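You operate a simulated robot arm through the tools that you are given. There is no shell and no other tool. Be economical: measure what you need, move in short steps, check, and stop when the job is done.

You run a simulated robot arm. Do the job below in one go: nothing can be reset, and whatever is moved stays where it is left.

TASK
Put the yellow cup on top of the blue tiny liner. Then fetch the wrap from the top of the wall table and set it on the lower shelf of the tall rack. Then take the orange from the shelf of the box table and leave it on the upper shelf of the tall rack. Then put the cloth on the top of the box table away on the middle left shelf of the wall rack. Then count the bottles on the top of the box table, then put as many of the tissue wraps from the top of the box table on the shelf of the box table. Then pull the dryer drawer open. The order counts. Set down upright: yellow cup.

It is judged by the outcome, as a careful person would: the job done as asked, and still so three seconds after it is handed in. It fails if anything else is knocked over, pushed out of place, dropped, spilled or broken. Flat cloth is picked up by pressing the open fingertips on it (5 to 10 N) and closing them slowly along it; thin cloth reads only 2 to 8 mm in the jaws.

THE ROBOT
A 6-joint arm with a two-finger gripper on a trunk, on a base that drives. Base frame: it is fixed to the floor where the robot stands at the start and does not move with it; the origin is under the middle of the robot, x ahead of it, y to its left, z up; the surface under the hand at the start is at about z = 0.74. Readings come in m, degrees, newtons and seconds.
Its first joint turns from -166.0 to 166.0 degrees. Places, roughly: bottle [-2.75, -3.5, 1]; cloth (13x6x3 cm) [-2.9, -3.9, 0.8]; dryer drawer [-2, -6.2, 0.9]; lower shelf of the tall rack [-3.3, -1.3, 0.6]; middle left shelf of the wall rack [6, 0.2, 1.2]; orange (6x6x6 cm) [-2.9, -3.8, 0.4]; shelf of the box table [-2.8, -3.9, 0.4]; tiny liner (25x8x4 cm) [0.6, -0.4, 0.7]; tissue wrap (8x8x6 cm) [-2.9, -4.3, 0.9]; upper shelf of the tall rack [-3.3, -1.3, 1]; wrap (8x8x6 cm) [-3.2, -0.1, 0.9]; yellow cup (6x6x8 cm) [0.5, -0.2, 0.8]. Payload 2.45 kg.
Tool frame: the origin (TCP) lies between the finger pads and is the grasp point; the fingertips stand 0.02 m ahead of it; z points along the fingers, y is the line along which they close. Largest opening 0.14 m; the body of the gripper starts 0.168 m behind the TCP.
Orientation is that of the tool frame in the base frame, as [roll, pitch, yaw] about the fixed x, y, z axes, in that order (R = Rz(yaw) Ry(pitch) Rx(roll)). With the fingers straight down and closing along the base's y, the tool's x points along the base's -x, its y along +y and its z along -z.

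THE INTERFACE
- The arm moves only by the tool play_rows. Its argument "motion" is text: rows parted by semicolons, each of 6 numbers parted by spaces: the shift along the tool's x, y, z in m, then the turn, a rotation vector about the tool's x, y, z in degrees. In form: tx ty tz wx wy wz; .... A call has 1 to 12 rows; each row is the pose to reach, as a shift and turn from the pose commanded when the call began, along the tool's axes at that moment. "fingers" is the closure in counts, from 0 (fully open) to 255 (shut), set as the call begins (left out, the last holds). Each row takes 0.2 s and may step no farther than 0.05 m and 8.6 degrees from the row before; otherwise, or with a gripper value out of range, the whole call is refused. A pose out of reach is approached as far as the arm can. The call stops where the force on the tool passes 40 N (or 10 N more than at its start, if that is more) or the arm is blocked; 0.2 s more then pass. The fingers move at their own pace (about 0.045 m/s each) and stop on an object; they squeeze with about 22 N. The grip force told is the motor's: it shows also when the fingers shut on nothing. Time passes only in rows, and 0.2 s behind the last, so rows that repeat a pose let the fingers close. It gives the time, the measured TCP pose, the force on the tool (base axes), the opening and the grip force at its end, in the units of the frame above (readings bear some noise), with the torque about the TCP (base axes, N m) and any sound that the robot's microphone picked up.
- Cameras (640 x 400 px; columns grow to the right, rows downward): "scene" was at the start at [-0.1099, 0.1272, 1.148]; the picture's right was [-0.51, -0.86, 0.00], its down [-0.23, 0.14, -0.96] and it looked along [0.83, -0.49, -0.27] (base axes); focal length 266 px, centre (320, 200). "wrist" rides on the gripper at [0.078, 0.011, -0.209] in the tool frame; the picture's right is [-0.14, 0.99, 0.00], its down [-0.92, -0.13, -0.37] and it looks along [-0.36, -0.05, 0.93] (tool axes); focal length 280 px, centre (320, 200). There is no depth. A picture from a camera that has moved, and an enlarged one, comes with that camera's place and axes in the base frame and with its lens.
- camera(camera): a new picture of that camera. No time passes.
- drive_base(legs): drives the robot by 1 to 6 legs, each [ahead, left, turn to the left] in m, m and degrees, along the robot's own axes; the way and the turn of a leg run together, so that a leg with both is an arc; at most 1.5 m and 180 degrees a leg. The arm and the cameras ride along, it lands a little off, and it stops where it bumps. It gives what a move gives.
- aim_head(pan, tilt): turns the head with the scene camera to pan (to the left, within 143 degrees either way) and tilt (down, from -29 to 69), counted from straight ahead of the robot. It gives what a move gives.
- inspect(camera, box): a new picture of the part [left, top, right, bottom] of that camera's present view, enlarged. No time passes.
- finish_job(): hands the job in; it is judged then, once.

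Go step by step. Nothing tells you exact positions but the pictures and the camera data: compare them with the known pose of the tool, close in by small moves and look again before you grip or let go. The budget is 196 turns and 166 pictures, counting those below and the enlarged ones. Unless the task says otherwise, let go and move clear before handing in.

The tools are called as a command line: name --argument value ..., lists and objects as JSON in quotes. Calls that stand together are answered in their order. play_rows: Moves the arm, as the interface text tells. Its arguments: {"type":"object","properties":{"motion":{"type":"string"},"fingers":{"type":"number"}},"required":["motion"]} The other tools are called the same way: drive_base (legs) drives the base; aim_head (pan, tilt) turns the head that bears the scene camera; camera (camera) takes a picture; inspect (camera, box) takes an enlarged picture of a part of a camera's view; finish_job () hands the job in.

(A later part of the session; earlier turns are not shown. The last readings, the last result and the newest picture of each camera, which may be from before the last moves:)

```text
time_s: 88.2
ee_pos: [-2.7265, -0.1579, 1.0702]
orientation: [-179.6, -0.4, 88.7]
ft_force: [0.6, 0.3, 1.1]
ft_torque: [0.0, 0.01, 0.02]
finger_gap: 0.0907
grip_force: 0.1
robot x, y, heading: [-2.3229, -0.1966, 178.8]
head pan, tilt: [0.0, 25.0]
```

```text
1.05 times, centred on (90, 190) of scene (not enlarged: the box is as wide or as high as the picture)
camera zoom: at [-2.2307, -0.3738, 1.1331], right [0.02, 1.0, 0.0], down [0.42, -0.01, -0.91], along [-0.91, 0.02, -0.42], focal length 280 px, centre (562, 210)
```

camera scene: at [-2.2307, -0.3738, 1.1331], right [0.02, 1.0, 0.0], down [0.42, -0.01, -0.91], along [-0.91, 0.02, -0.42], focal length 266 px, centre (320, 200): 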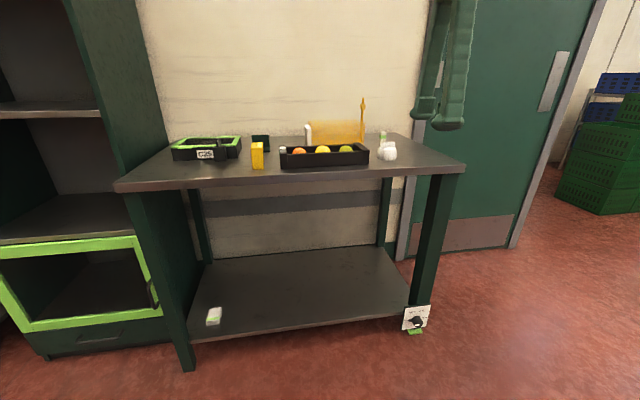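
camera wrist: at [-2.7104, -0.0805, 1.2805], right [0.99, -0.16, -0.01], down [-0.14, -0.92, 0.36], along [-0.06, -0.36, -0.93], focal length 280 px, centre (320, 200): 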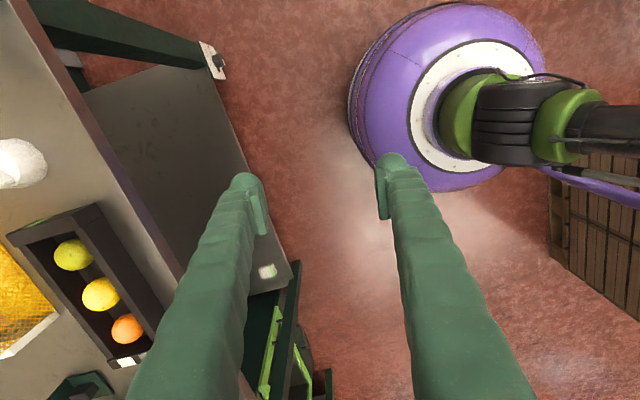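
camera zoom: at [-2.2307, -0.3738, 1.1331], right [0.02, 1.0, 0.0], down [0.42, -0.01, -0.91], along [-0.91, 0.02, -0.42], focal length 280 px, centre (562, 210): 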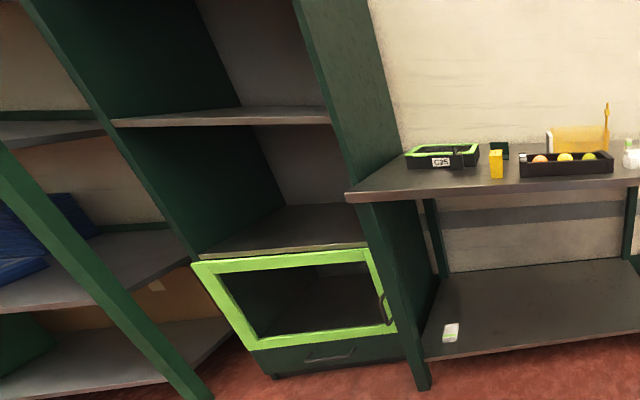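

The wrap sits 20 cm in front of a small bottle and right of the fruit box, so closing along x is clear. Moving over it with the fingers open.

play_rows --motion "0.005 -0.045 0 0 0 0; 0.01 -0.09 0 0 0 0; 0.015 -0.135 0 0 0 0; 0.02 -0.18 0 0 0 0; 0.025 -0.225 0 0 0 0; 0.03 -0.27 0 0 0 0; 0.035 -0.315 0 0 0 0; 0.04 -0.36 0 0 0 0; 0.045 -0.405 0 0 0 0; 0.049 -0.45 0 0 0 0; 0.049 -0.45 0 0 0 0" --fingers 0

camera --camera "wrist"

```text
time_s: 90.6
ee_pos: [-3.1754, -0.0993, 1.0739]
orientation: [-179.7, -0.4, 88.8]
ft_force: [0.2, -0.2, -0.8]
ft_torque: [0.01, -0.01, -0.04]
finger_gap: 0.14
grip_force: 0.1
robot x, y, heading: [-2.3251, -0.1972, 179.0]
head pan, tilt: [0.0, 25.0]
```

```text
128 pictures are left
camera wrist: at [-3.1599, -0.0228, 1.2834], right [0.99, -0.16, -0.01], down [-0.14, -0.92, 0.36], along [-0.06, -0.36, -0.93], focal length 280 px, centre (320, 200)
```

wrist: 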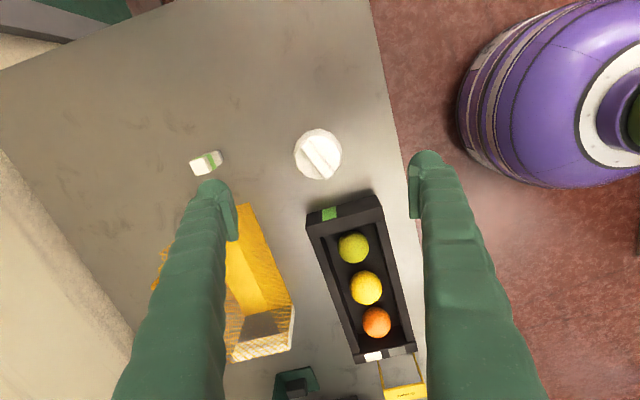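

The wrap is at (-3.177, -0.104), 6–7 cm wide, well clear on both sides. Descending most of the way.

play_rows --motion "-0.004 -0.002 0.045 0 0 0; -0.004 -0.002 0.09 0 0 0; -0.004 -0.002 0.125 0 0 0; -0.004 -0.002 0.15 0 0 0; -0.004 -0.002 0.15 0 0 0"

camera --camera "wrist"

inspect --camera "scene" --box '[270, 60, 470, 200]'

```text
time_s: 91.8
ee_pos: [-3.1792, -0.1028, 0.9226]
orientation: [-179.7, -0.4, 88.8]
ft_force: [0.0, 1.3, -0.1]
ft_torque: [-0.02, 0.02, 0.01]
finger_gap: 0.1401
grip_force: 0.2
robot x, y, heading: [-2.3198, -0.1956, 179.0]
head pan, tilt: [0.0, 25.0]
```

```text
127 pictures are left
camera wrist: at [-3.1635, -0.025, 1.1326], right [0.99, -0.16, -0.01], down [-0.14, -0.92, 0.36], along [-0.06, -0.36, -0.93], focal length 280 px, centre (320, 200)
```

wrist: 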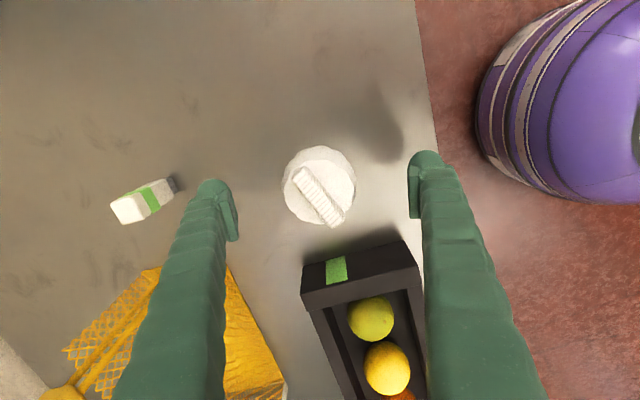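

```text
2.86 times, centred on (370, 130) of scene
camera zoom: at [-2.231, -0.3738, 1.1331], right [0.02, 1.0, 0.0], down [0.42, -0.01, -0.91], along [-0.91, 0.02, -0.42], focal length 761 px, centre (177, 400)
```

zoom: 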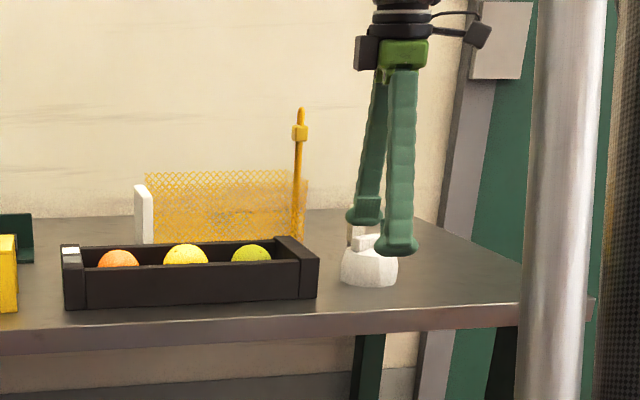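

Wrap body centre lies around z≈0.88. Lowering a bit more to grip around its middle.

play_rows --motion "-0.004 0.001 0.015 0 0 0; -0.004 0.001 0.034 0 0 0; -0.004 0.001 0.034 0 0 0"

inspect --camera "scene" --box '[320, 100, 440, 180]'

```text
time_s: 92.6
ee_pos: [-3.1772, -0.1062, 0.8888]
orientation: [-179.7, -0.4, 88.8]
ft_force: [-0.1, 0.4, 0.2]
ft_torque: [0.01, -0.02, 0.0]
finger_gap: 0.1401
grip_force: 0.0
robot x, y, heading: [-2.3231, -0.1965, 178.9]
head pan, tilt: [0.0, 25.0]
```

```text
5.00 times, centred on (380, 140) of scene
camera zoom: at [-2.231, -0.3738, 1.1331], right [0.02, 1.0, 0.0], down [0.42, -0.01, -0.91], along [-0.91, 0.02, -0.42], focal length 1332 px, centre (20, 500)
```

zoom: 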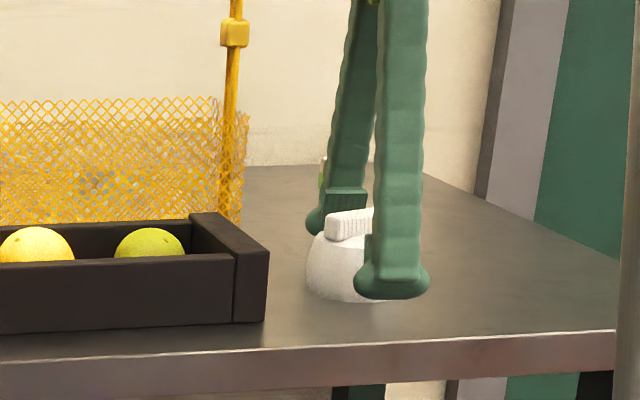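

play_rows --motion "0 0 0.003 0 0 0; 0 0 0.003 0 0 0; 0 0 0.003 0 0 0; 0 0 0.003 0 0 0; 0 0 0.003 0 0 0; 0 0 0.003 0 0 0; 0 0 0.003 0 0 0" --fingers 255

camera --camera "wrist"

```text
time_s: 94.2
ee_pos: [-3.1778, -0.1073, 0.8864]
orientation: [-179.6, -0.3, 88.8]
ft_force: [0.0, -0.4, 1.9]
ft_torque: [-0.01, 0.01, -0.04]
finger_gap: 0.0741
grip_force: 22.1
robot x, y, heading: [-2.3252, -0.1966, 178.9]
head pan, tilt: [0.0, 25.0]
```

```text
124 pictures are left
camera wrist: at [-3.162, -0.0291, 1.0958], right [0.99, -0.16, -0.01], down [-0.14, -0.92, 0.36], along [-0.06, -0.36, -0.93], focal length 280 px, centre (320, 200)
```

wrist: 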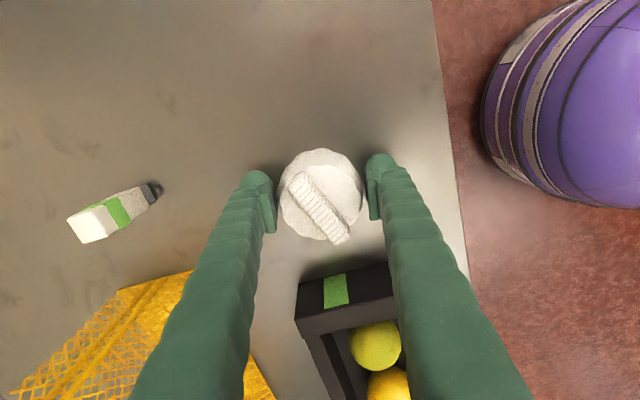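

Gripped at 0.074 m. Slow lift.

play_rows --motion "0 0 -0.005 0 0 0; 0 0 -0.01 0 0 0; 0 0 -0.02 0 0 0; 0 0 -0.03 0 0 0; 0 0 -0.04 0 0 0; 0 0 -0.055 0 0 0; 0 0 -0.07 0 0 0; 0 0 -0.085 0 0 0; 0 0 -0.1 0 0 0; 0 0 -0.1 0 0 0"

camera --camera "wrist"

```text
time_s: 96.4
ee_pos: [-3.1762, -0.1065, 0.9868]
orientation: [-179.7, -0.4, 88.8]
ft_force: [0.2, -1.2, 0.1]
ft_torque: [-0.05, 0.01, 0.0]
finger_gap: 0.0739
grip_force: 22.4
robot x, y, heading: [-2.3255, -0.1986, 178.7]
head pan, tilt: [0.0, 25.0]
```

```text
123 pictures are left
camera wrist: at [-3.1611, -0.0291, 1.1967], right [0.99, -0.16, -0.01], down [-0.14, -0.92, 0.36], along [-0.06, -0.36, -0.93], focal length 280 px, centre (320, 200)
```

wrist: 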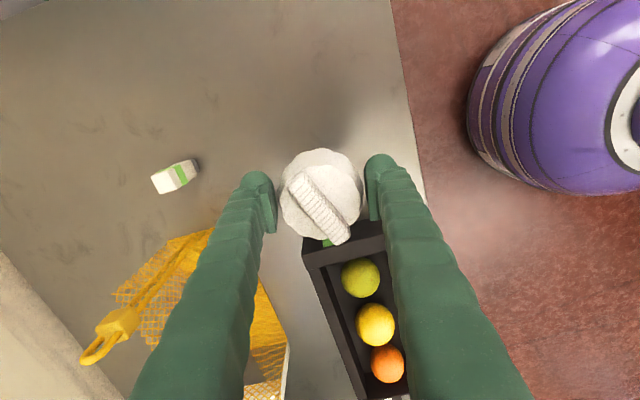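

Firm hold. To reach into the rack I need the tool tilted, so I'll turn the hand 90°, set the wrap on the free part of this table, and re-grip it with a tilted tool.

play_rows --motion "0.012 0.002 0 0 0 8; 0.024 0.004 0 0 0 16; 0.036 0.006 0 0 0 24; 0.048 0.009 0 0 0 32; 0.06 0.011 0 0 0 40; 0.072 0.014 0 0 0 48; 0.084 0.016 0 0 0 56; 0.096 0.018 0 0 0 64; 0.108 0.02 0 0 0 72; 0.12 0.022 0 0 0 80; 0.137 0.026 0 0 0 88.5; 0.137 0.026 0 0 0 88.5"

camera --camera "wrist"

```text
time_s: 99.0
ee_pos: [-3.1476, 0.0286, 0.986]
orientation: [-179.7, 0.3, 0.2]
ft_force: [1.3, -0.7, 0.2]
ft_torque: [-0.01, 0.0, -0.01]
finger_gap: 0.0737
grip_force: 22.0
robot x, y, heading: [-2.3237, -0.1959, 178.8]
head pan, tilt: [0.0, 25.0]
```

```text
122 pictures are left
camera wrist: at [-3.0671, 0.0184, 1.1963], right [-0.13, -0.99, -0.01], down [-0.92, 0.12, 0.37], along [-0.37, 0.06, -0.93], focal length 280 px, centre (320, 200)
```

wrist: 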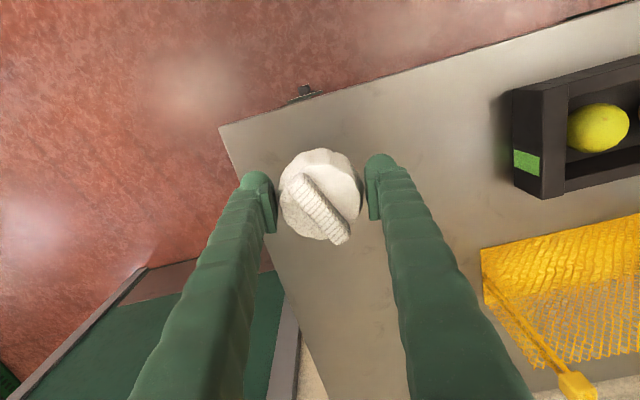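

The spot is free and inside the table edge. Lowering and releasing.

play_rows --motion "0 0 0.03 0 0 0; 0 0 0.06 0 0 0; 0 0 0.08 0 0 0; 0 0 0.09 0 0 0; 0 0 0.097 0 0 0; 0 0 0.097 0 0 0"

```text
time_s: 100.4
ee_pos: [-3.1484, 0.0297, 0.8906]
orientation: [-179.5, 0.2, 0.4]
ft_force: [-0.1, 0.1, 1.0]
ft_torque: [-0.01, -0.02, 0.0]
finger_gap: 0.0735
grip_force: 22.3
robot x, y, heading: [-2.3229, -0.1994, 178.8]
head pan, tilt: [0.0, 25.0]
```

play_rows --motion "0 0 0.002 0 0 0; 0 0 0.004 0 0 0; 0 0 0.004 0 0 0"

```text
time_s: 101.2
ee_pos: [-3.1491, 0.0303, 0.8872]
orientation: [-179.7, 0.3, 0.3]
ft_force: [-2.2, 0.3, 8.5]
ft_torque: [-0.02, -0.23, 0.01]
finger_gap: 0.074
grip_force: 22.6
robot x, y, heading: [-2.3211, -0.1954, 178.7]
head pan, tilt: [0.0, 25.0]
```

Contact. Opening, then tilting the hand 40° in place around the wrap.

play_rows --motion "0 0 0 0 0 0; 0 0 0 0 0 0; 0 0 0 0 0 0; 0 0 -0.01 0 0 0; 0 0 -0.012 0 -8 0; 0 0 -0.012 0 -16 0; 0 0 -0.012 0 -24 0; 0 0 -0.012 0 -32 0; 0 0 -0.012 0 -40 0; 0 0 -0.012 0 -40 0" --fingers 65

camera --camera "wrist"

camera --camera "scene"

```text
time_s: 103.4
ee_pos: [-3.1493, 0.0289, 0.8986]
orientation: [-179.5, 40.4, 0.7]
ft_force: [-0.3, 0.2, 0.7]
ft_torque: [-0.03, -0.01, 0.02]
finger_gap: 0.1043
grip_force: 0.1
robot x, y, heading: [-2.3258, -0.1988, 178.7]
head pan, tilt: [0.0, 25.0]
```

```text
121 pictures are left
camera wrist: at [-2.9517, 0.0203, 1.0074], right [-0.1, -0.99, 0.08], down [-0.46, 0.12, 0.88], along [-0.88, 0.05, -0.47], focal length 280 px, centre (320, 200)
```

wrist: 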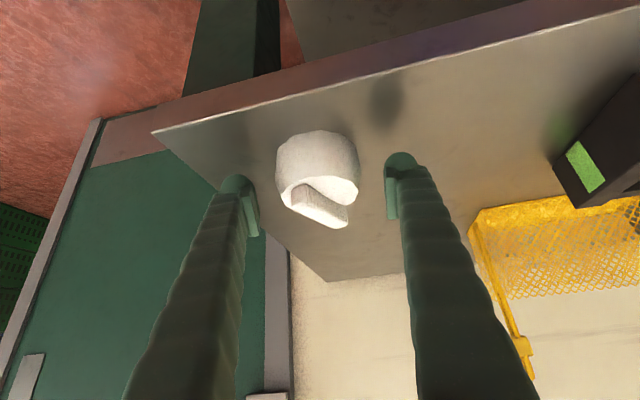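

```text
120 pictures are left
camera scene: at [-2.2309, -0.3738, 1.1331], right [0.02, 1.0, 0.0], down [0.42, -0.01, -0.91], along [-0.91, 0.02, -0.42], focal length 266 px, centre (320, 200)
```

scene: 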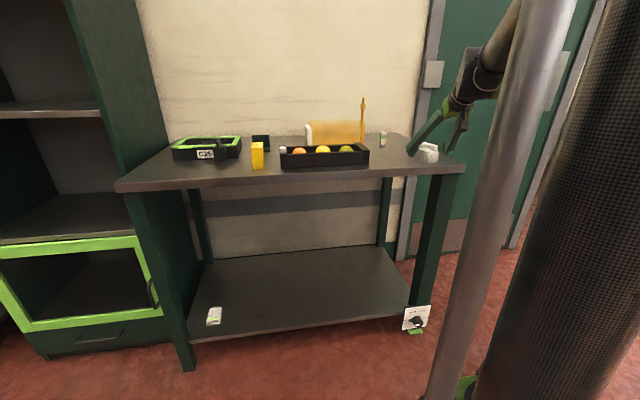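

Centred. Lowering 6 mm and closing.

play_rows --motion "0.0039 0 0.0046 0 0 0; 0.0039 0 0.0046 0 0 0; 0.0039 0 0.0046 0 0 0; 0.0039 0 0.0046 0 0 0; 0.0039 0 0.0046 0 0 0; 0.0039 0 0.0046 0 0 0" --fingers 255

play_rows --motion "-0.0032 0 -0.0038 0 0 0; -0.0064 0 -0.0077 0 0 0; -0.0128 0 -0.0154 0 0 0; -0.0192 0 -0.023 0 0 0; -0.0257 0 -0.0306 0 0 0; -0.038 0 -0.046 0 0 0; -0.051 0 -0.061 0 0 0; -0.064 0 -0.077 0 0 0; -0.064 0 -0.077 0 0 0"

camera --camera "wrist"

```text
time_s: 104.8
ee_pos: [-3.1488, 0.0299, 0.8929]
orientation: [-179.5, 40.3, 0.7]
ft_force: [1.2, -0.6, 0.9]
ft_torque: [-0.03, 0.0, 0.01]
finger_gap: 0.0726
grip_force: 22.2
robot x, y, heading: [-2.3228, -0.1982, 178.6]
head pan, tilt: [0.0, 25.0]
```

```text
time_s: 106.8
ee_pos: [-3.1464, 0.0302, 0.9919]
orientation: [-179.4, 40.3, 0.7]
ft_force: [-0.1, 1.0, 0.0]
ft_torque: [0.02, 0.01, 0.02]
finger_gap: 0.0724
grip_force: 21.8
robot x, y, heading: [-2.3229, -0.1946, 179.0]
head pan, tilt: [0.0, 25.0]
```

```text
119 pictures are left
camera wrist: at [-2.951, 0.02, 1.1023], right [-0.1, -0.99, 0.08], down [-0.46, 0.12, 0.88], along [-0.88, 0.05, -0.47], focal length 280 px, centre (320, 200)
```

wrist: 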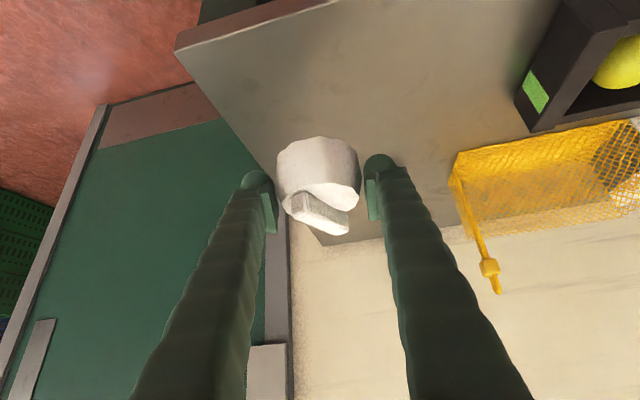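

Held firmly. Pulling the arm back over the floor in front of me before driving to the rack.

play_rows --motion "0.0255 0.022 -0.0214 0 0 0; 0.051 0.044 -0.0428 0 0 0; 0.0763 0.066 -0.0643 0 0 0; 0.1018 0.088 -0.0857 0 0 0; 0.1273 0.11 -0.1072 0 0 0; 0.1527 0.132 -0.1286 0 0 0; 0.178 0.154 -0.15 0 0 0; 0.2036 0.176 -0.1715 0 0 0; 0.229 0.2 -0.193 0 0 0; 0.229 0.2 -0.193 0 0 0"

drive_base --legs '[[0, 0, 1.2], [0, 1.08, 0]]'

camera --camera "scene"

camera --camera "wrist"

```text
time_s: 109.0
ee_pos: [-2.8466, -0.1705, 0.9892]
orientation: [-179.5, 40.3, 0.6]
ft_force: [0.9, -0.3, 0.1]
ft_torque: [0.01, -0.02, 0.0]
finger_gap: 0.0724
grip_force: 22.2
robot x, y, heading: [-2.3259, -0.1964, 178.9]
head pan, tilt: [0.0, 25.0]
```

```text
time_s: 114.9
ee_pos: [-2.8467, -1.2601, 0.9878]
orientation: [-179.4, 40.3, 1.8]
ft_force: [0.5, 0.1, -0.4]
ft_torque: [0.0, -0.03, -0.01]
finger_gap: 0.0724
grip_force: 21.4
robot x, y, heading: [-2.3213, -1.2794, 179.9]
head pan, tilt: [0.0, 25.0]
```

```text
118 pictures are left
camera scene: at [-2.2268, -1.4521, 1.1331], right [0.0, 1.0, 0.0], down [0.42, 0.0, -0.91], along [-0.91, 0.0, -0.42], focal length 266 px, centre (320, 200)
```

scene: 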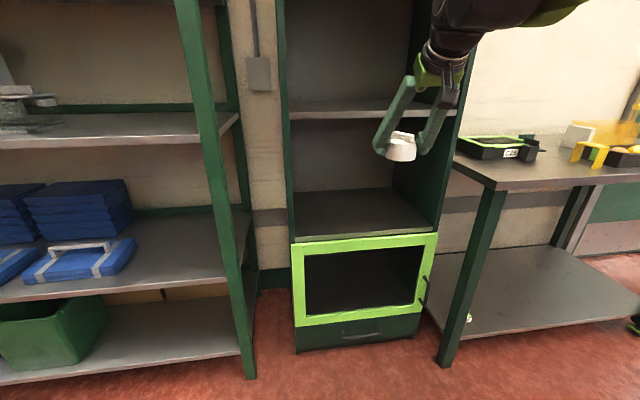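

```text
117 pictures are left
camera wrist: at [-2.6507, -1.2655, 1.0984], right [-0.08, -0.99, 0.08], down [-0.47, 0.11, 0.88], along [-0.88, 0.03, -0.47], focal length 280 px, centre (320, 200)
```

wrist: 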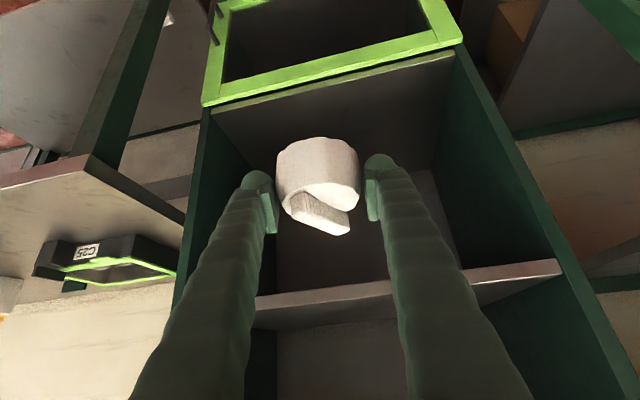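

The rack's lower shelf surface is near z≈0.60–0.63, bay about y -1.54…-1.06, front x≈-3.03. I lower the wrap in front of the bay first.

play_rows --motion "0.0257 0.006 0.0306 0 0 0; 0.0514 0.012 0.0613 0 0 0; 0.0771 0.018 0.092 0 0 0; 0.1028 0.024 0.1226 0 0 0; 0.1286 0.03 0.1532 0 0 0; 0.1543 0.035 0.1838 0 0 0; 0.18 0.04 0.2145 0 0 0; 0.18 0.04 0.2145 0 0 0"

camera --camera "scene"

camera --camera "wrist"

```text
time_s: 116.7
ee_pos: [-2.8487, -1.297, 0.7085]
orientation: [-179.4, 40.3, 1.8]
ft_force: [-0.1, -0.2, -0.5]
ft_torque: [0.04, 0.0, 0.02]
finger_gap: 0.0722
grip_force: 21.6
robot x, y, heading: [-2.3254, -1.2795, 180.0]
head pan, tilt: [0.0, 25.0]
```

```text
116 pictures are left
camera scene: at [-2.2268, -1.4521, 1.1331], right [0.0, 1.0, 0.0], down [0.42, 0.0, -0.91], along [-0.91, 0.0, -0.42], focal length 266 px, centre (320, 200)
```

scene: 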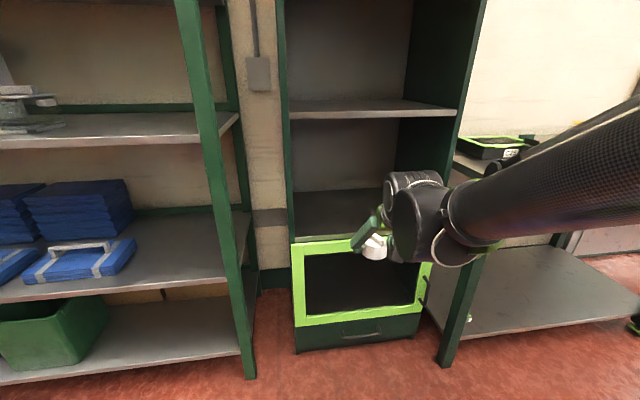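

```text
115 pictures are left
camera wrist: at [-2.6526, -1.3039, 0.8184], right [-0.08, -0.99, 0.08], down [-0.47, 0.11, 0.88], along [-0.88, 0.03, -0.47], focal length 280 px, centre (320, 200)
```

wrist: 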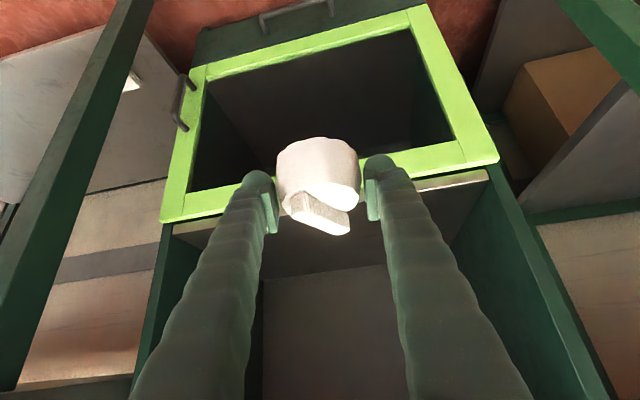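

The height is right. Moving forward into the bay, slightly left to keep the wrist off the right post, and checking midway.

play_rows --motion "0 0.03 0 0 0 0; 0 0.06 0 0 0 0; -0.0306 0.06 0.0257 0 0 0; -0.0613 0.06 0.0514 0 0 0; -0.092 0.06 0.0771 0 0 0; -0.1226 0.06 0.1028 0 0 0; -0.1532 0.06 0.1286 0 0 0; -0.1532 0.06 0.1286 0 0 0"

camera --camera "scene"

camera --camera "wrist"

```text
time_s: 118.5
ee_pos: [-3.0465, -1.3634, 0.7095]
orientation: [-179.4, 40.4, 1.7]
ft_force: [0.1, -0.4, 0.6]
ft_torque: [0.04, 0.02, -0.01]
finger_gap: 0.0719
grip_force: 22.5
robot x, y, heading: [-2.3226, -1.2731, 179.9]
head pan, tilt: [0.0, 25.0]
```

```text
114 pictures are left
camera scene: at [-2.2269, -1.4521, 1.1331], right [0.0, 1.0, 0.0], down [0.42, 0.0, -0.91], along [-0.91, 0.0, -0.42], focal length 266 px, centre (320, 200)
```

scene: 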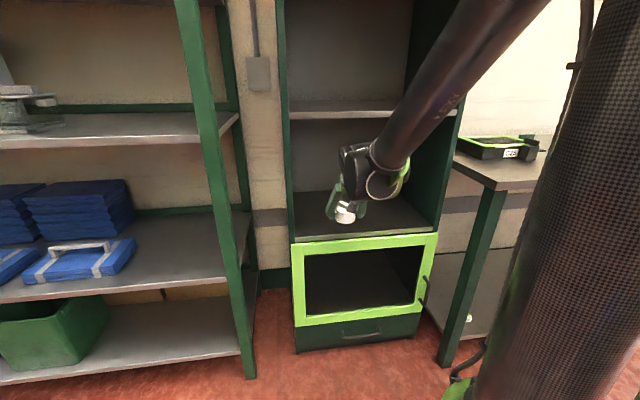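

```text
113 pictures are left
camera wrist: at [-2.85, -1.3689, 0.8187], right [-0.08, -0.99, 0.08], down [-0.47, 0.11, 0.88], along [-0.88, 0.03, -0.47], focal length 280 px, centre (320, 200)
```

wrist: 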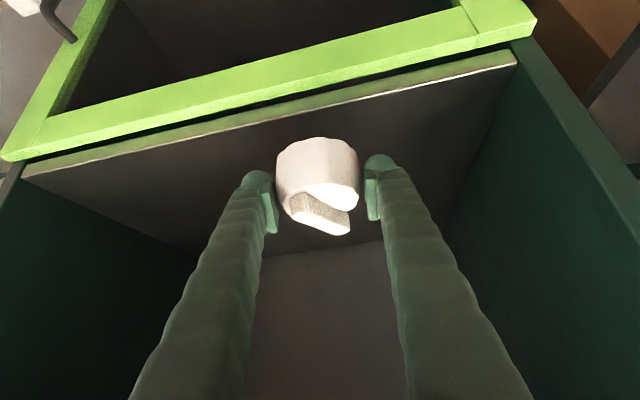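

Inside the bay, clear all round. A little further, then down to contact.

play_rows --motion "-0.018 0 0.015 0 0 0; -0.036 0 0.03 0 0 0; -0.0536 0 0.045 0 0 0; -0.0536 0 0.045 0 0 0; -0.044 0 0.0565 0 0 0; -0.0343 0 0.068 0 0 0; -0.0343 0 0.068 0 0 0"

camera --camera "wrist"

inspect --camera "scene" --box '[270, 80, 470, 260]'

```text
time_s: 120.1
ee_pos: [-3.1173, -1.3649, 0.6806]
orientation: [-179.5, 40.3, 1.9]
ft_force: [0.4, -0.6, -0.2]
ft_torque: [0.01, 0.01, -0.01]
finger_gap: 0.072
grip_force: 21.9
robot x, y, heading: [-2.323, -1.2804, 180.3]
head pan, tilt: [0.0, 25.0]
```

```text
112 pictures are left
camera wrist: at [-2.9201, -1.3701, 0.7893], right [-0.08, -0.99, 0.08], down [-0.47, 0.11, 0.88], along [-0.88, 0.03, -0.47], focal length 280 px, centre (320, 200)
```

wrist: 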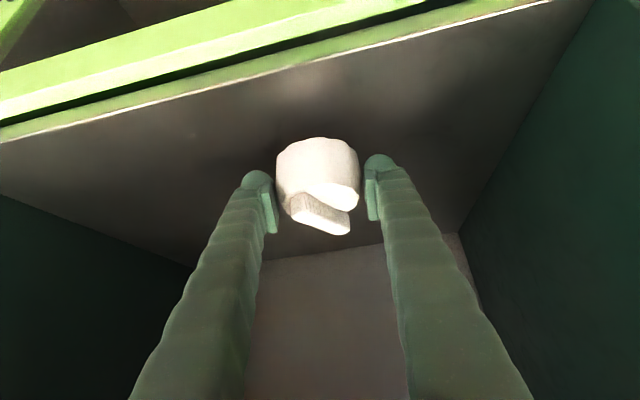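

```text
2.22 times, centred on (370, 170) of scene
camera zoom: at [-2.227, -1.4521, 1.1331], right [0.0, 1.0, 0.0], down [0.42, 0.0, -0.91], along [-0.91, 0.0, -0.42], focal length 592 px, centre (209, 267)
```

zoom: 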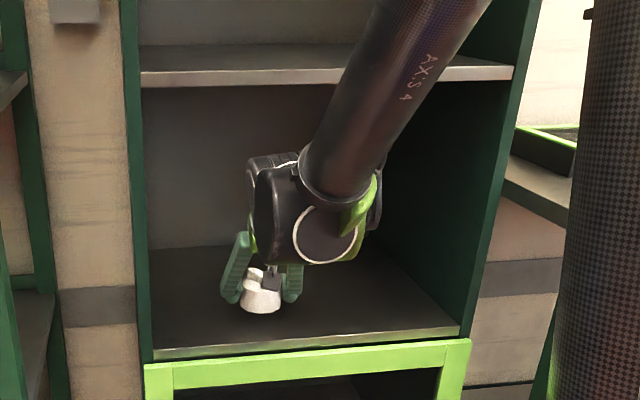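

play_rows --motion "0.0032 0 0.0038 0 0 0; 0.0064 0 0.0077 0 0 0; 0.0096 0 0.0115 0 0 0; 0.0129 0 0.0153 0 0 0; 0.0129 0 0.0153 0 0 0"

inspect --camera "scene" --box '[310, 160, 410, 240]'

```text
time_s: 121.3
ee_pos: [-3.1179, -1.364, 0.6598]
orientation: [-179.4, 40.2, 1.8]
ft_force: [-0.1, -0.2, 0.4]
ft_torque: [0.03, 0.02, -0.01]
finger_gap: 0.0717
grip_force: 22.1
robot x, y, heading: [-2.3235, -1.2763, 180.1]
head pan, tilt: [0.0, 25.0]
```

```text
5.00 times, centred on (360, 200) of scene
camera zoom: at [-2.227, -1.4521, 1.1331], right [0.0, 1.0, 0.0], down [0.42, 0.0, -0.91], along [-0.91, 0.0, -0.42], focal length 1332 px, centre (120, 200)
```

zoom: 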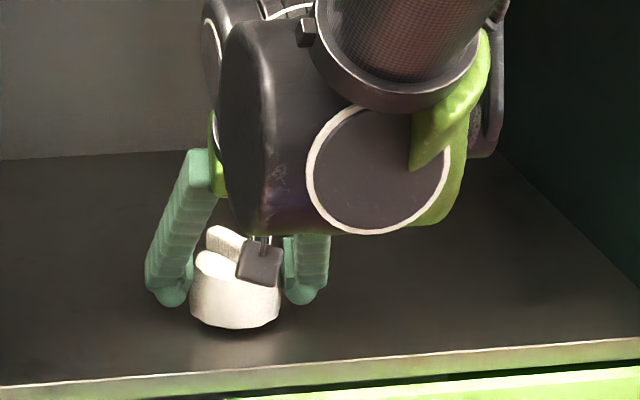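

play_rows --motion "0.0019 0 0.0023 0 0 0; 0.0039 0 0.0046 0 0 0; 0.0058 0 0.0069 0 0 0; 0.0058 0 0.0069 0 0 0"

```text
time_s: 122.3
ee_pos: [-3.1176, -1.3637, 0.652]
orientation: [-179.4, 40.4, 1.8]
ft_force: [-2.1, 1.4, 21.3]
ft_torque: [-0.08, 0.13, -0.21]
finger_gap: 0.0721
grip_force: 21.7
robot x, y, heading: [-2.3208, -1.2754, 180.1]
head pan, tilt: [0.0, 25.0]
```

Contact. Relieving slightly and opening.

play_rows --motion "-0.0013 0 -0.0015 0 0 0; -0.0013 0 -0.0015 0 0 0; -0.0013 0 -0.0015 0 0 0; -0.0013 0 -0.0015 0 0 0" --fingers 65

play_rows --motion "0 0 -0.02 0 0 0; 0 0 -0.05 0 0 0; 0 0 -0.08 0 0 0; 0.0306 0 -0.105 0 0 0; 0.061 0 -0.131 0 0 0; 0.092 0 -0.157 0 0 0; 0.1226 0 -0.183 0 0 0; 0.153 0 -0.209 0 0 0"

camera --camera "wrist"

camera --camera "scene"

```text
time_s: 123.3
ee_pos: [-3.1167, -1.364, 0.652]
orientation: [-179.5, 40.3, 1.9]
ft_force: [-1.0, 1.1, 0.6]
ft_torque: [0.01, 0.01, 0.01]
finger_gap: 0.1041
grip_force: 0.1
robot x, y, heading: [-2.3252, -1.2773, 179.7]
head pan, tilt: [0.0, 25.0]
```

```text
time_s: 125.1
ee_pos: [-2.8647, -1.3589, 0.7118]
orientation: [-179.4, 40.3, 1.7]
ft_force: [-0.4, 0.0, 0.0]
ft_torque: [-0.01, -0.05, -0.01]
finger_gap: 0.1044
grip_force: 0.1
robot x, y, heading: [-2.325, -1.2781, 179.9]
head pan, tilt: [0.0, 25.0]
```

```text
109 pictures are left
camera wrist: at [-2.6683, -1.3645, 0.8219], right [-0.08, -0.99, 0.08], down [-0.47, 0.11, 0.88], along [-0.88, 0.03, -0.47], focal length 280 px, centre (320, 200)
```

wrist: 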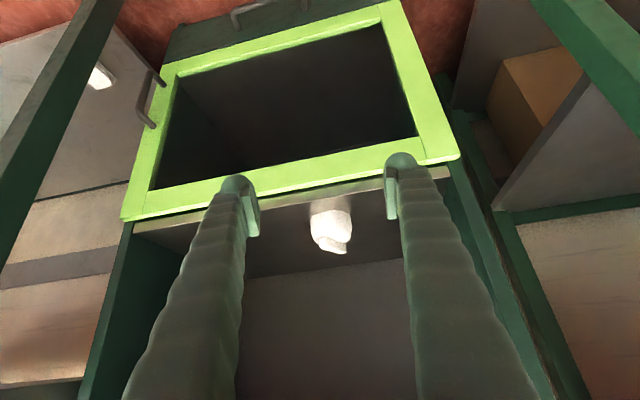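

```text
108 pictures are left
camera scene: at [-2.227, -1.4521, 1.1331], right [0.0, 1.0, 0.0], down [0.42, 0.0, -0.91], along [-0.91, 0.0, -0.42], focal length 266 px, centre (320, 200)
```

scene: 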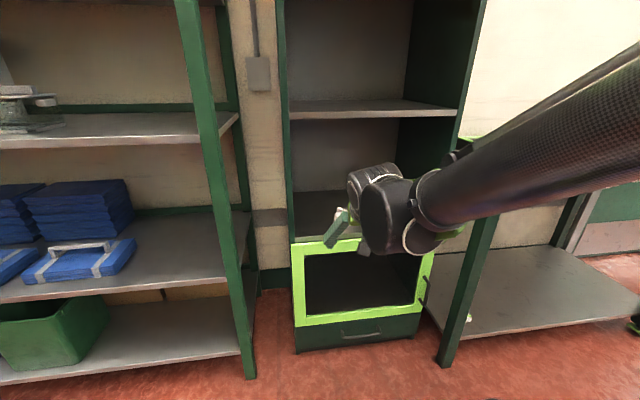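

The wrap stands upright on the lower shelf. Raising the arm and driving south toward the box table.

play_rows --motion "-0.024 0 -0.029 0 0 0; -0.048 0 -0.058 0 0 0; -0.072 0 -0.087 0 0 0; -0.096 0 -0.116 0 0 0; -0.12 0 -0.145 0 0 0; -0.144 0 -0.174 0 0 0; -0.168 0 -0.203 0 0 0; -0.17 0 -0.24 0 0 0; -0.17 0 -0.28 0 0 0"

drive_base --legs '[[-0.3, 0, 0], [0, 1.3, 0], [0, 0.9, 0]]'

aim_head --pan 10 --tilt 25

camera --camera "scene"

```text
time_s: 127.1
ee_pos: [-2.8141, -1.3606, 1.0367]
orientation: [-179.4, 40.3, 1.8]
ft_force: [-0.2, 0.4, 0.3]
ft_torque: [0.01, 0.02, -0.02]
finger_gap: 0.1043
grip_force: 0.0
robot x, y, heading: [-2.3238, -1.2795, 180.0]
head pan, tilt: [0.0, 25.0]
```

```text
time_s: 139.6
ee_pos: [-2.4878, -3.5592, 1.0356]
orientation: [-179.4, 40.4, 2.1]
ft_force: [0.1, 0.0, -0.2]
ft_torque: [0.03, -0.01, -0.03]
finger_gap: 0.1044
grip_force: 0.0
robot x, y, heading: [-2.0003, -3.4715, -179.6]
head pan, tilt: [0.0, 25.0]
```

```text
time_s: 140.3
ee_pos: [-2.4883, -3.5613, 1.0365]
orientation: [-179.4, 40.3, 2.2]
ft_force: [-0.4, 0.2, -0.2]
ft_torque: [-0.01, 0.0, 0.01]
finger_gap: 0.1044
grip_force: 0.2
robot x, y, heading: [-2.0001, -3.4726, -179.8]
head pan, tilt: [10.0, 25.0]
```

```text
107 pictures are left
camera scene: at [-1.9003, -3.6655, 1.1331], right [-0.18, 0.98, 0.0], down [0.42, 0.08, -0.91], along [-0.89, -0.16, -0.42], focal length 266 px, centre (320, 200)
```

scene: 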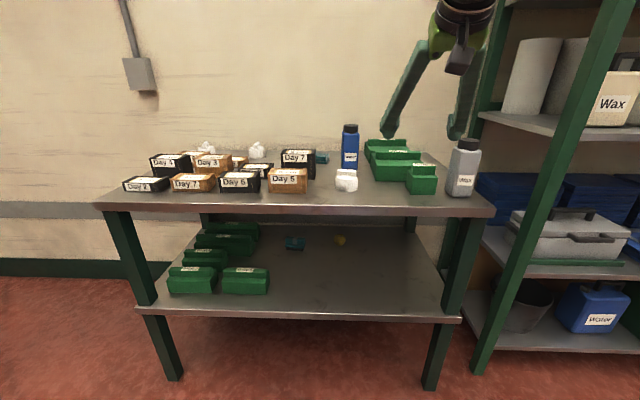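

I see the box table: boxes, bottles, white tissue wraps, and small things on its shelf. Enlarging.

inspect --camera "scene" --box '[110, 100, 310, 220]'

inspect --camera "scene" --box '[300, 100, 500, 220]'

inspect --camera "scene" --box '[150, 200, 450, 330]'

```text
3.20 times, centred on (210, 160) of scene
camera zoom: at [-1.9003, -3.6655, 1.1331], right [-0.18, 0.98, 0.0], down [0.42, 0.08, -0.91], along [-0.89, -0.16, -0.42], focal length 852 px, centre (672, 328)
```

zoom: 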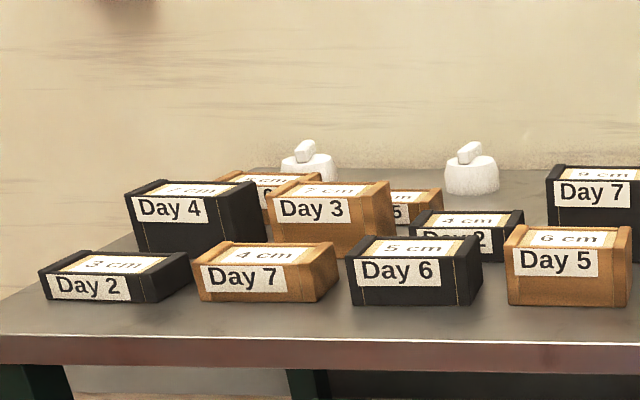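

```text
3.20 times, centred on (400, 160) of scene
camera zoom: at [-1.9003, -3.6655, 1.1331], right [-0.18, 0.98, 0.0], down [0.42, 0.08, -0.91], along [-0.89, -0.16, -0.42], focal length 852 px, centre (64, 328)
```

zoom: 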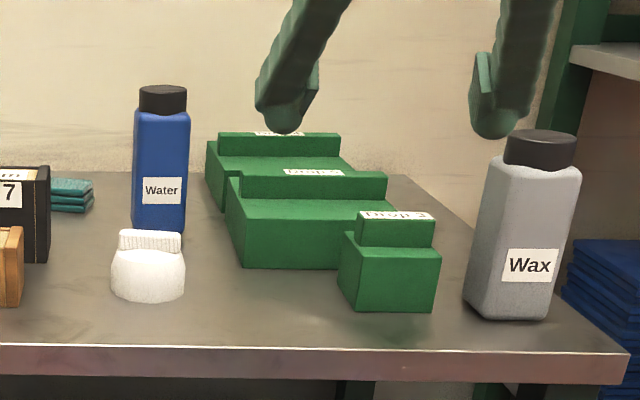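

```text
2.13 times, centred on (300, 265) of scene
camera zoom: at [-1.9003, -3.6655, 1.1331], right [-0.18, 0.98, 0.0], down [0.42, 0.08, -0.91], along [-0.89, -0.16, -0.42], focal length 568 px, centre (363, 61)
```

zoom: 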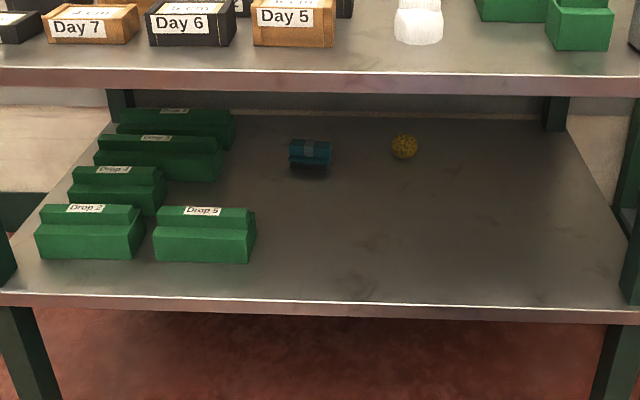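

Two bottles are visible on top (Water, Wax), three white tissue wraps, a folded teal cloth behind "Day 7", and the orange ball deep on the lower shelf at about (-2.96, -3.77). I'll back off and re-orient the hand (camera on top) to reach in horizontally.

drive_base --legs '[[-0.25, 0, 0], [0, 0.25, 0]]'

play_rows --motion "0 0 0 0 8 0; 0 0 0 0 16 0; 0 0 0 0 24 0; 0 0 0 0 32 0; 0 0 0 0 40 0; 0 0 0 0 40 0"

play_rows --motion "0 0 0 0 0 8.5; 0 0 0 0 0 17; 0 0 0 0 0 25.5; 0 0 0 0 0 34; 0 0 0 0 0 42.5; 0 0 0 0 0 51; 0 0 0 0 0 59.5; 0 0 0 0 0 68; 0 0 0 0 0 76.5; 0 0 0 0 0 85; 0 0 0 0 0 90; 0 0 0 0 0 90"

play_rows --motion "0 0 0 0 0 8.5; 0 0 0 0 0 17; 0 0 0 0 0 25.5; 0 0 0 0 0 34; 0 0 0 0 0 42.5; 0 0 0 0 0 51; 0 0 0 0 0 59.5; 0 0 0 0 0 68; 0 0 0 0 0 76.5; 0 0 0 0 0 85; 0 0 0 0 0 90; 0 0 0 0 0 90"

```text
time_s: 143.6
ee_pos: [-2.2391, -3.8095, 1.036]
orientation: [-179.4, 40.2, 2.0]
ft_force: [1.1, -0.5, 0.5]
ft_torque: [0.02, -0.04, 0.04]
finger_gap: 0.1043
grip_force: 0.0
robot x, y, heading: [-1.75, -3.7229, -179.6]
head pan, tilt: [10.0, 25.0]
```

```text
time_s: 145.0
ee_pos: [-2.2403, -3.8089, 1.0366]
orientation: [-179.6, 0.3, 1.7]
ft_force: [0.2, 0.1, -0.4]
ft_torque: [0.04, 0.01, -0.01]
finger_gap: 0.1045
grip_force: 0.0
robot x, y, heading: [-1.7487, -3.7262, -179.8]
head pan, tilt: [10.0, 25.0]
```

```text
time_s: 147.6
ee_pos: [-2.2395, -3.8089, 1.0363]
orientation: [179.7, 0.4, -88.5]
ft_force: [-0.5, -0.7, -0.8]
ft_torque: [0.0, -0.04, 0.01]
finger_gap: 0.1044
grip_force: 0.0
robot x, y, heading: [-1.7525, -3.7255, -180.1]
head pan, tilt: [10.0, 25.0]
```

```text
time_s: 150.2
ee_pos: [-2.2408, -3.7153, 1.0355]
orientation: [-178.5, -0.6, -174.9]
ft_force: [0.1, 0.1, -0.4]
ft_torque: [-0.03, 0.01, -0.01]
finger_gap: 0.1042
grip_force: 0.0
out of reach, approached as far as the arm can: row 9, 10, 11, 12
robot x, y, heading: [-1.7506, -3.7255, -179.8]
head pan, tilt: [10.0, 25.0]
```

The wrist hits its limit a few degrees short, which is harmless; I back off 8° and begin tilting forward.

play_rows --motion "0 0 0 0 0 -8; 0 0 0 0 0 -8; 0.03 0 0 0 0 -8; 0.07 0 0 0 0 -8; 0.11 0 0 0 0 -8; 0.15 0 0 0 0 -8; 0.15 0 0 0 0 -8" --fingers 40

camera --camera "wrist"

```text
time_s: 151.8
ee_pos: [-2.3914, -3.7272, 1.037]
orientation: [-178.5, -0.7, -166.8]
ft_force: [0.6, -0.6, 0.3]
ft_torque: [0.0, -0.02, 0.02]
finger_gap: 0.1179
grip_force: 0.0
robot x, y, heading: [-1.7505, -3.7265, -180.0]
head pan, tilt: [10.0, 25.0]
```

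```text
103 pictures are left
camera wrist: at [-2.4667, -3.7293, 1.2486], right [-0.09, 1.0, -0.03], down [0.93, 0.1, 0.36], along [0.36, 0.01, -0.93], focal length 280 px, centre (320, 200)
```

wrist: 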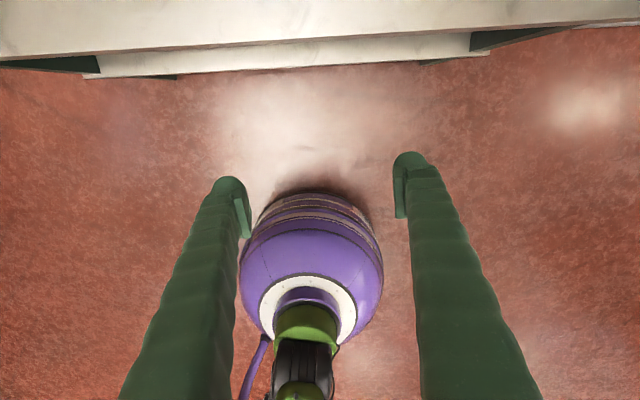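

The hand now points 13° left of straight ahead, which matches the table's own angle. Tilting to 70° and lowering in front of the shelf.

play_rows --motion "0 0.01 0.03 0 8 0; 0 0.02 0.06 0 16 0; 0 0.03 0.09 0 24 0; 0 0.04 0.12 0 32 0; 0 0.05 0.15 0 40 0; 0.005 0.06 0.18 0 48 0; 0.005 0.07 0.22 0 56 0; 0.005 0.08 0.26 0 64 0; 0.01 0.09 0.3 0 70 0; 0.01 0.09 0.34 0 70 0; 0.01 0.09 0.38 0 70 0; 0.01 0.09 0.38 0 70 0"

camera --camera "wrist"

camera --camera "scene"

```text
time_s: 154.4
ee_pos: [-2.4285, -3.6502, 0.674]
orientation: [-175.9, -70.5, -170.7]
ft_force: [-0.2, -0.6, -0.1]
ft_torque: [-0.01, 0.0, -0.02]
finger_gap: 0.1181
grip_force: 0.0
out of reach, approached as far as the arm can: row 11, 12
robot x, y, heading: [-1.7491, -3.7289, -179.9]
head pan, tilt: [10.0, 25.0]
```

```text
102 pictures are left
camera wrist: at [-2.2639, -3.5971, 0.818], right [-0.18, 0.97, -0.15], down [0.67, 0.01, -0.74], along [-0.72, -0.24, -0.65], focal length 280 px, centre (320, 200)
```

wrist: 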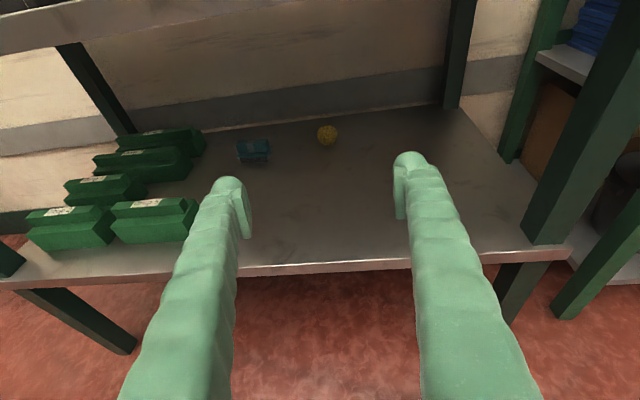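

```text
101 pictures are left
camera scene: at [-1.652, -3.9165, 1.1331], right [-0.18, 0.98, 0.0], down [0.42, 0.07, -0.91], along [-0.89, -0.16, -0.42], focal length 266 px, centre (320, 200)
```

scene: 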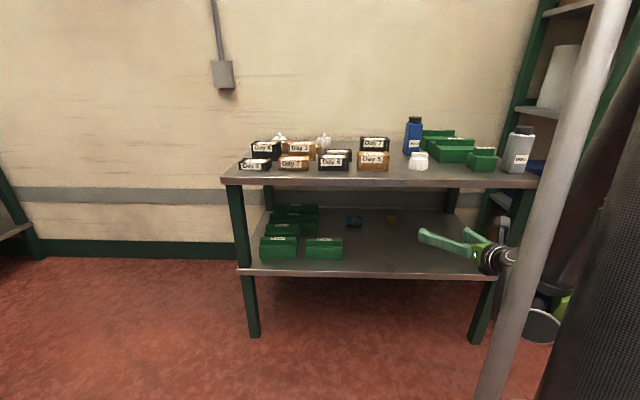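

Good view of the ball at about (-2.97, -3.77, 0.435). Moving forward and down into the opening, step by step.

play_rows --motion "-0.014 -0.001 0.037 0 0 0; -0.028 -0.002 0.074 0 0 0; -0.043 -0.003 0.11 0 0 0; -0.057 -0.004 0.147 0 0 0; -0.072 -0.005 0.184 0 0 0; -0.086 -0.006 0.22 0 0 0; -0.086 -0.006 0.22 0 0 0"

camera --camera "scene"

```text
time_s: 156.0
ee_pos: [-2.6429, -3.6939, 0.5732]
orientation: [-175.9, -70.6, -170.7]
ft_force: [0.4, -0.2, -0.5]
ft_torque: [0.0, -0.02, 0.0]
finger_gap: 0.1182
grip_force: 0.1
out of reach, approached as far as the arm can: row 1, 2, 3, 4, 5, 6, 7
robot x, y, heading: [-1.7541, -3.7252, -180.0]
head pan, tilt: [10.0, 25.0]
```

```text
100 pictures are left
camera scene: at [-1.6522, -3.9165, 1.1331], right [-0.18, 0.98, 0.0], down [0.42, 0.07, -0.91], along [-0.89, -0.16, -0.42], focal length 266 px, centre (320, 200)
```

scene: 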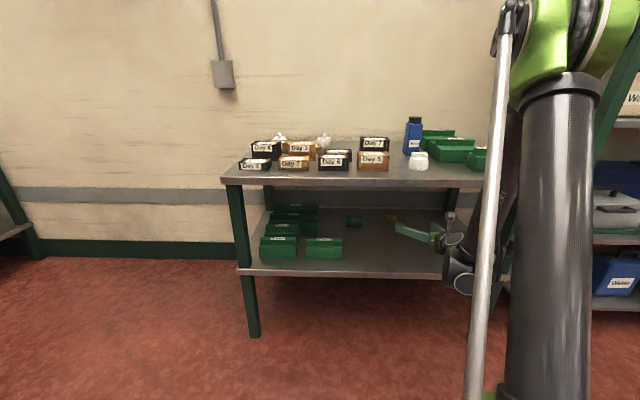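

The wrist-roll limit is what binds. I'll ease the roll by 12° and see whether the reach frees up.

play_rows --motion "0 0 0 0 0 -6; 0 0 0 0 0 -12; 0 0 0 0 0 -12"

```text
time_s: 156.8
ee_pos: [-2.642, -3.6926, 0.5734]
orientation: [152.2, -68.1, -136.7]
ft_force: [0.3, 0.2, 0.5]
ft_torque: [-0.02, -0.04, 0.01]
finger_gap: 0.1182
grip_force: 0.0
robot x, y, heading: [-1.7511, -3.7304, -179.9]
head pan, tilt: [10.0, 25.0]
```

Reachable now. To flatten the forearm under the tabletop, I back the base 0.2 m away and extend the arm instead.

drive_base --legs '[[-0.2, 0, 0]]'

play_rows --motion "-0.0014 0 0.04 0 0 0; -0.0028 0 0.08 0 0 0; -0.0042 0 0.12 0 0 0; -0.0056 0 0.16 0 0 0; -0.007 0 0.19 0 0 0; -0.007 0 0.19 0 0 0"

camera --camera "scene"

camera --camera "wrist"

```text
time_s: 158.4
ee_pos: [-2.4411, -3.692, 0.575]
orientation: [152.3, -68.1, -136.9]
ft_force: [-1.0, -0.4, -0.3]
ft_torque: [-0.03, -0.01, -0.03]
finger_gap: 0.1181
grip_force: 0.0
robot x, y, heading: [-1.5497, -3.7273, -179.8]
head pan, tilt: [10.0, 25.0]
```

```text
time_s: 159.8
ee_pos: [-2.6148, -3.7328, 0.5049]
orientation: [152.3, -68.1, -136.9]
ft_force: [0.3, -1.6, 0.4]
ft_torque: [0.01, 0.02, -0.02]
finger_gap: 0.1179
grip_force: 0.1
robot x, y, heading: [-1.5504, -3.7257, -179.9]
head pan, tilt: [10.0, 25.0]
```

```text
99 pictures are left
camera scene: at [-1.4519, -3.9162, 1.1331], right [-0.18, 0.98, 0.0], down [0.42, 0.07, -0.91], along [-0.89, -0.16, -0.42], focal length 266 px, centre (320, 200)
```

scene: 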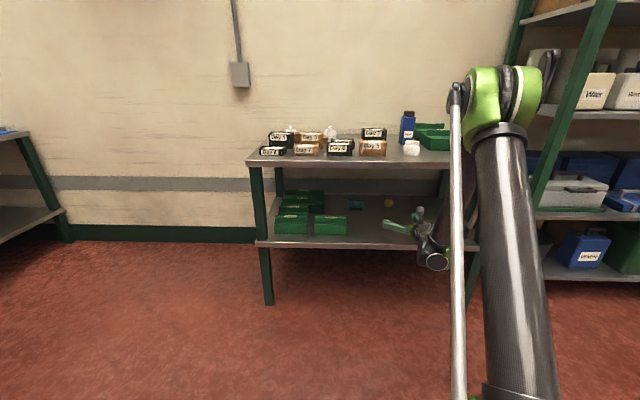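

```text
98 pictures are left
camera wrist: at [-2.4451, -3.6944, 0.6487], right [-0.25, 0.97, 0.04], down [0.63, 0.2, -0.76], along [-0.74, -0.16, -0.65], focal length 280 px, centre (320, 200)
```

wrist: 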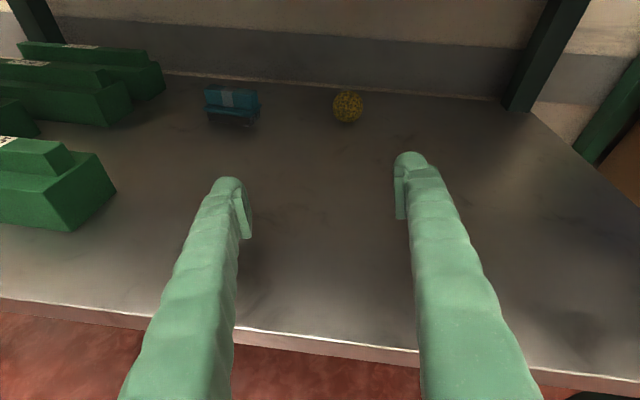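

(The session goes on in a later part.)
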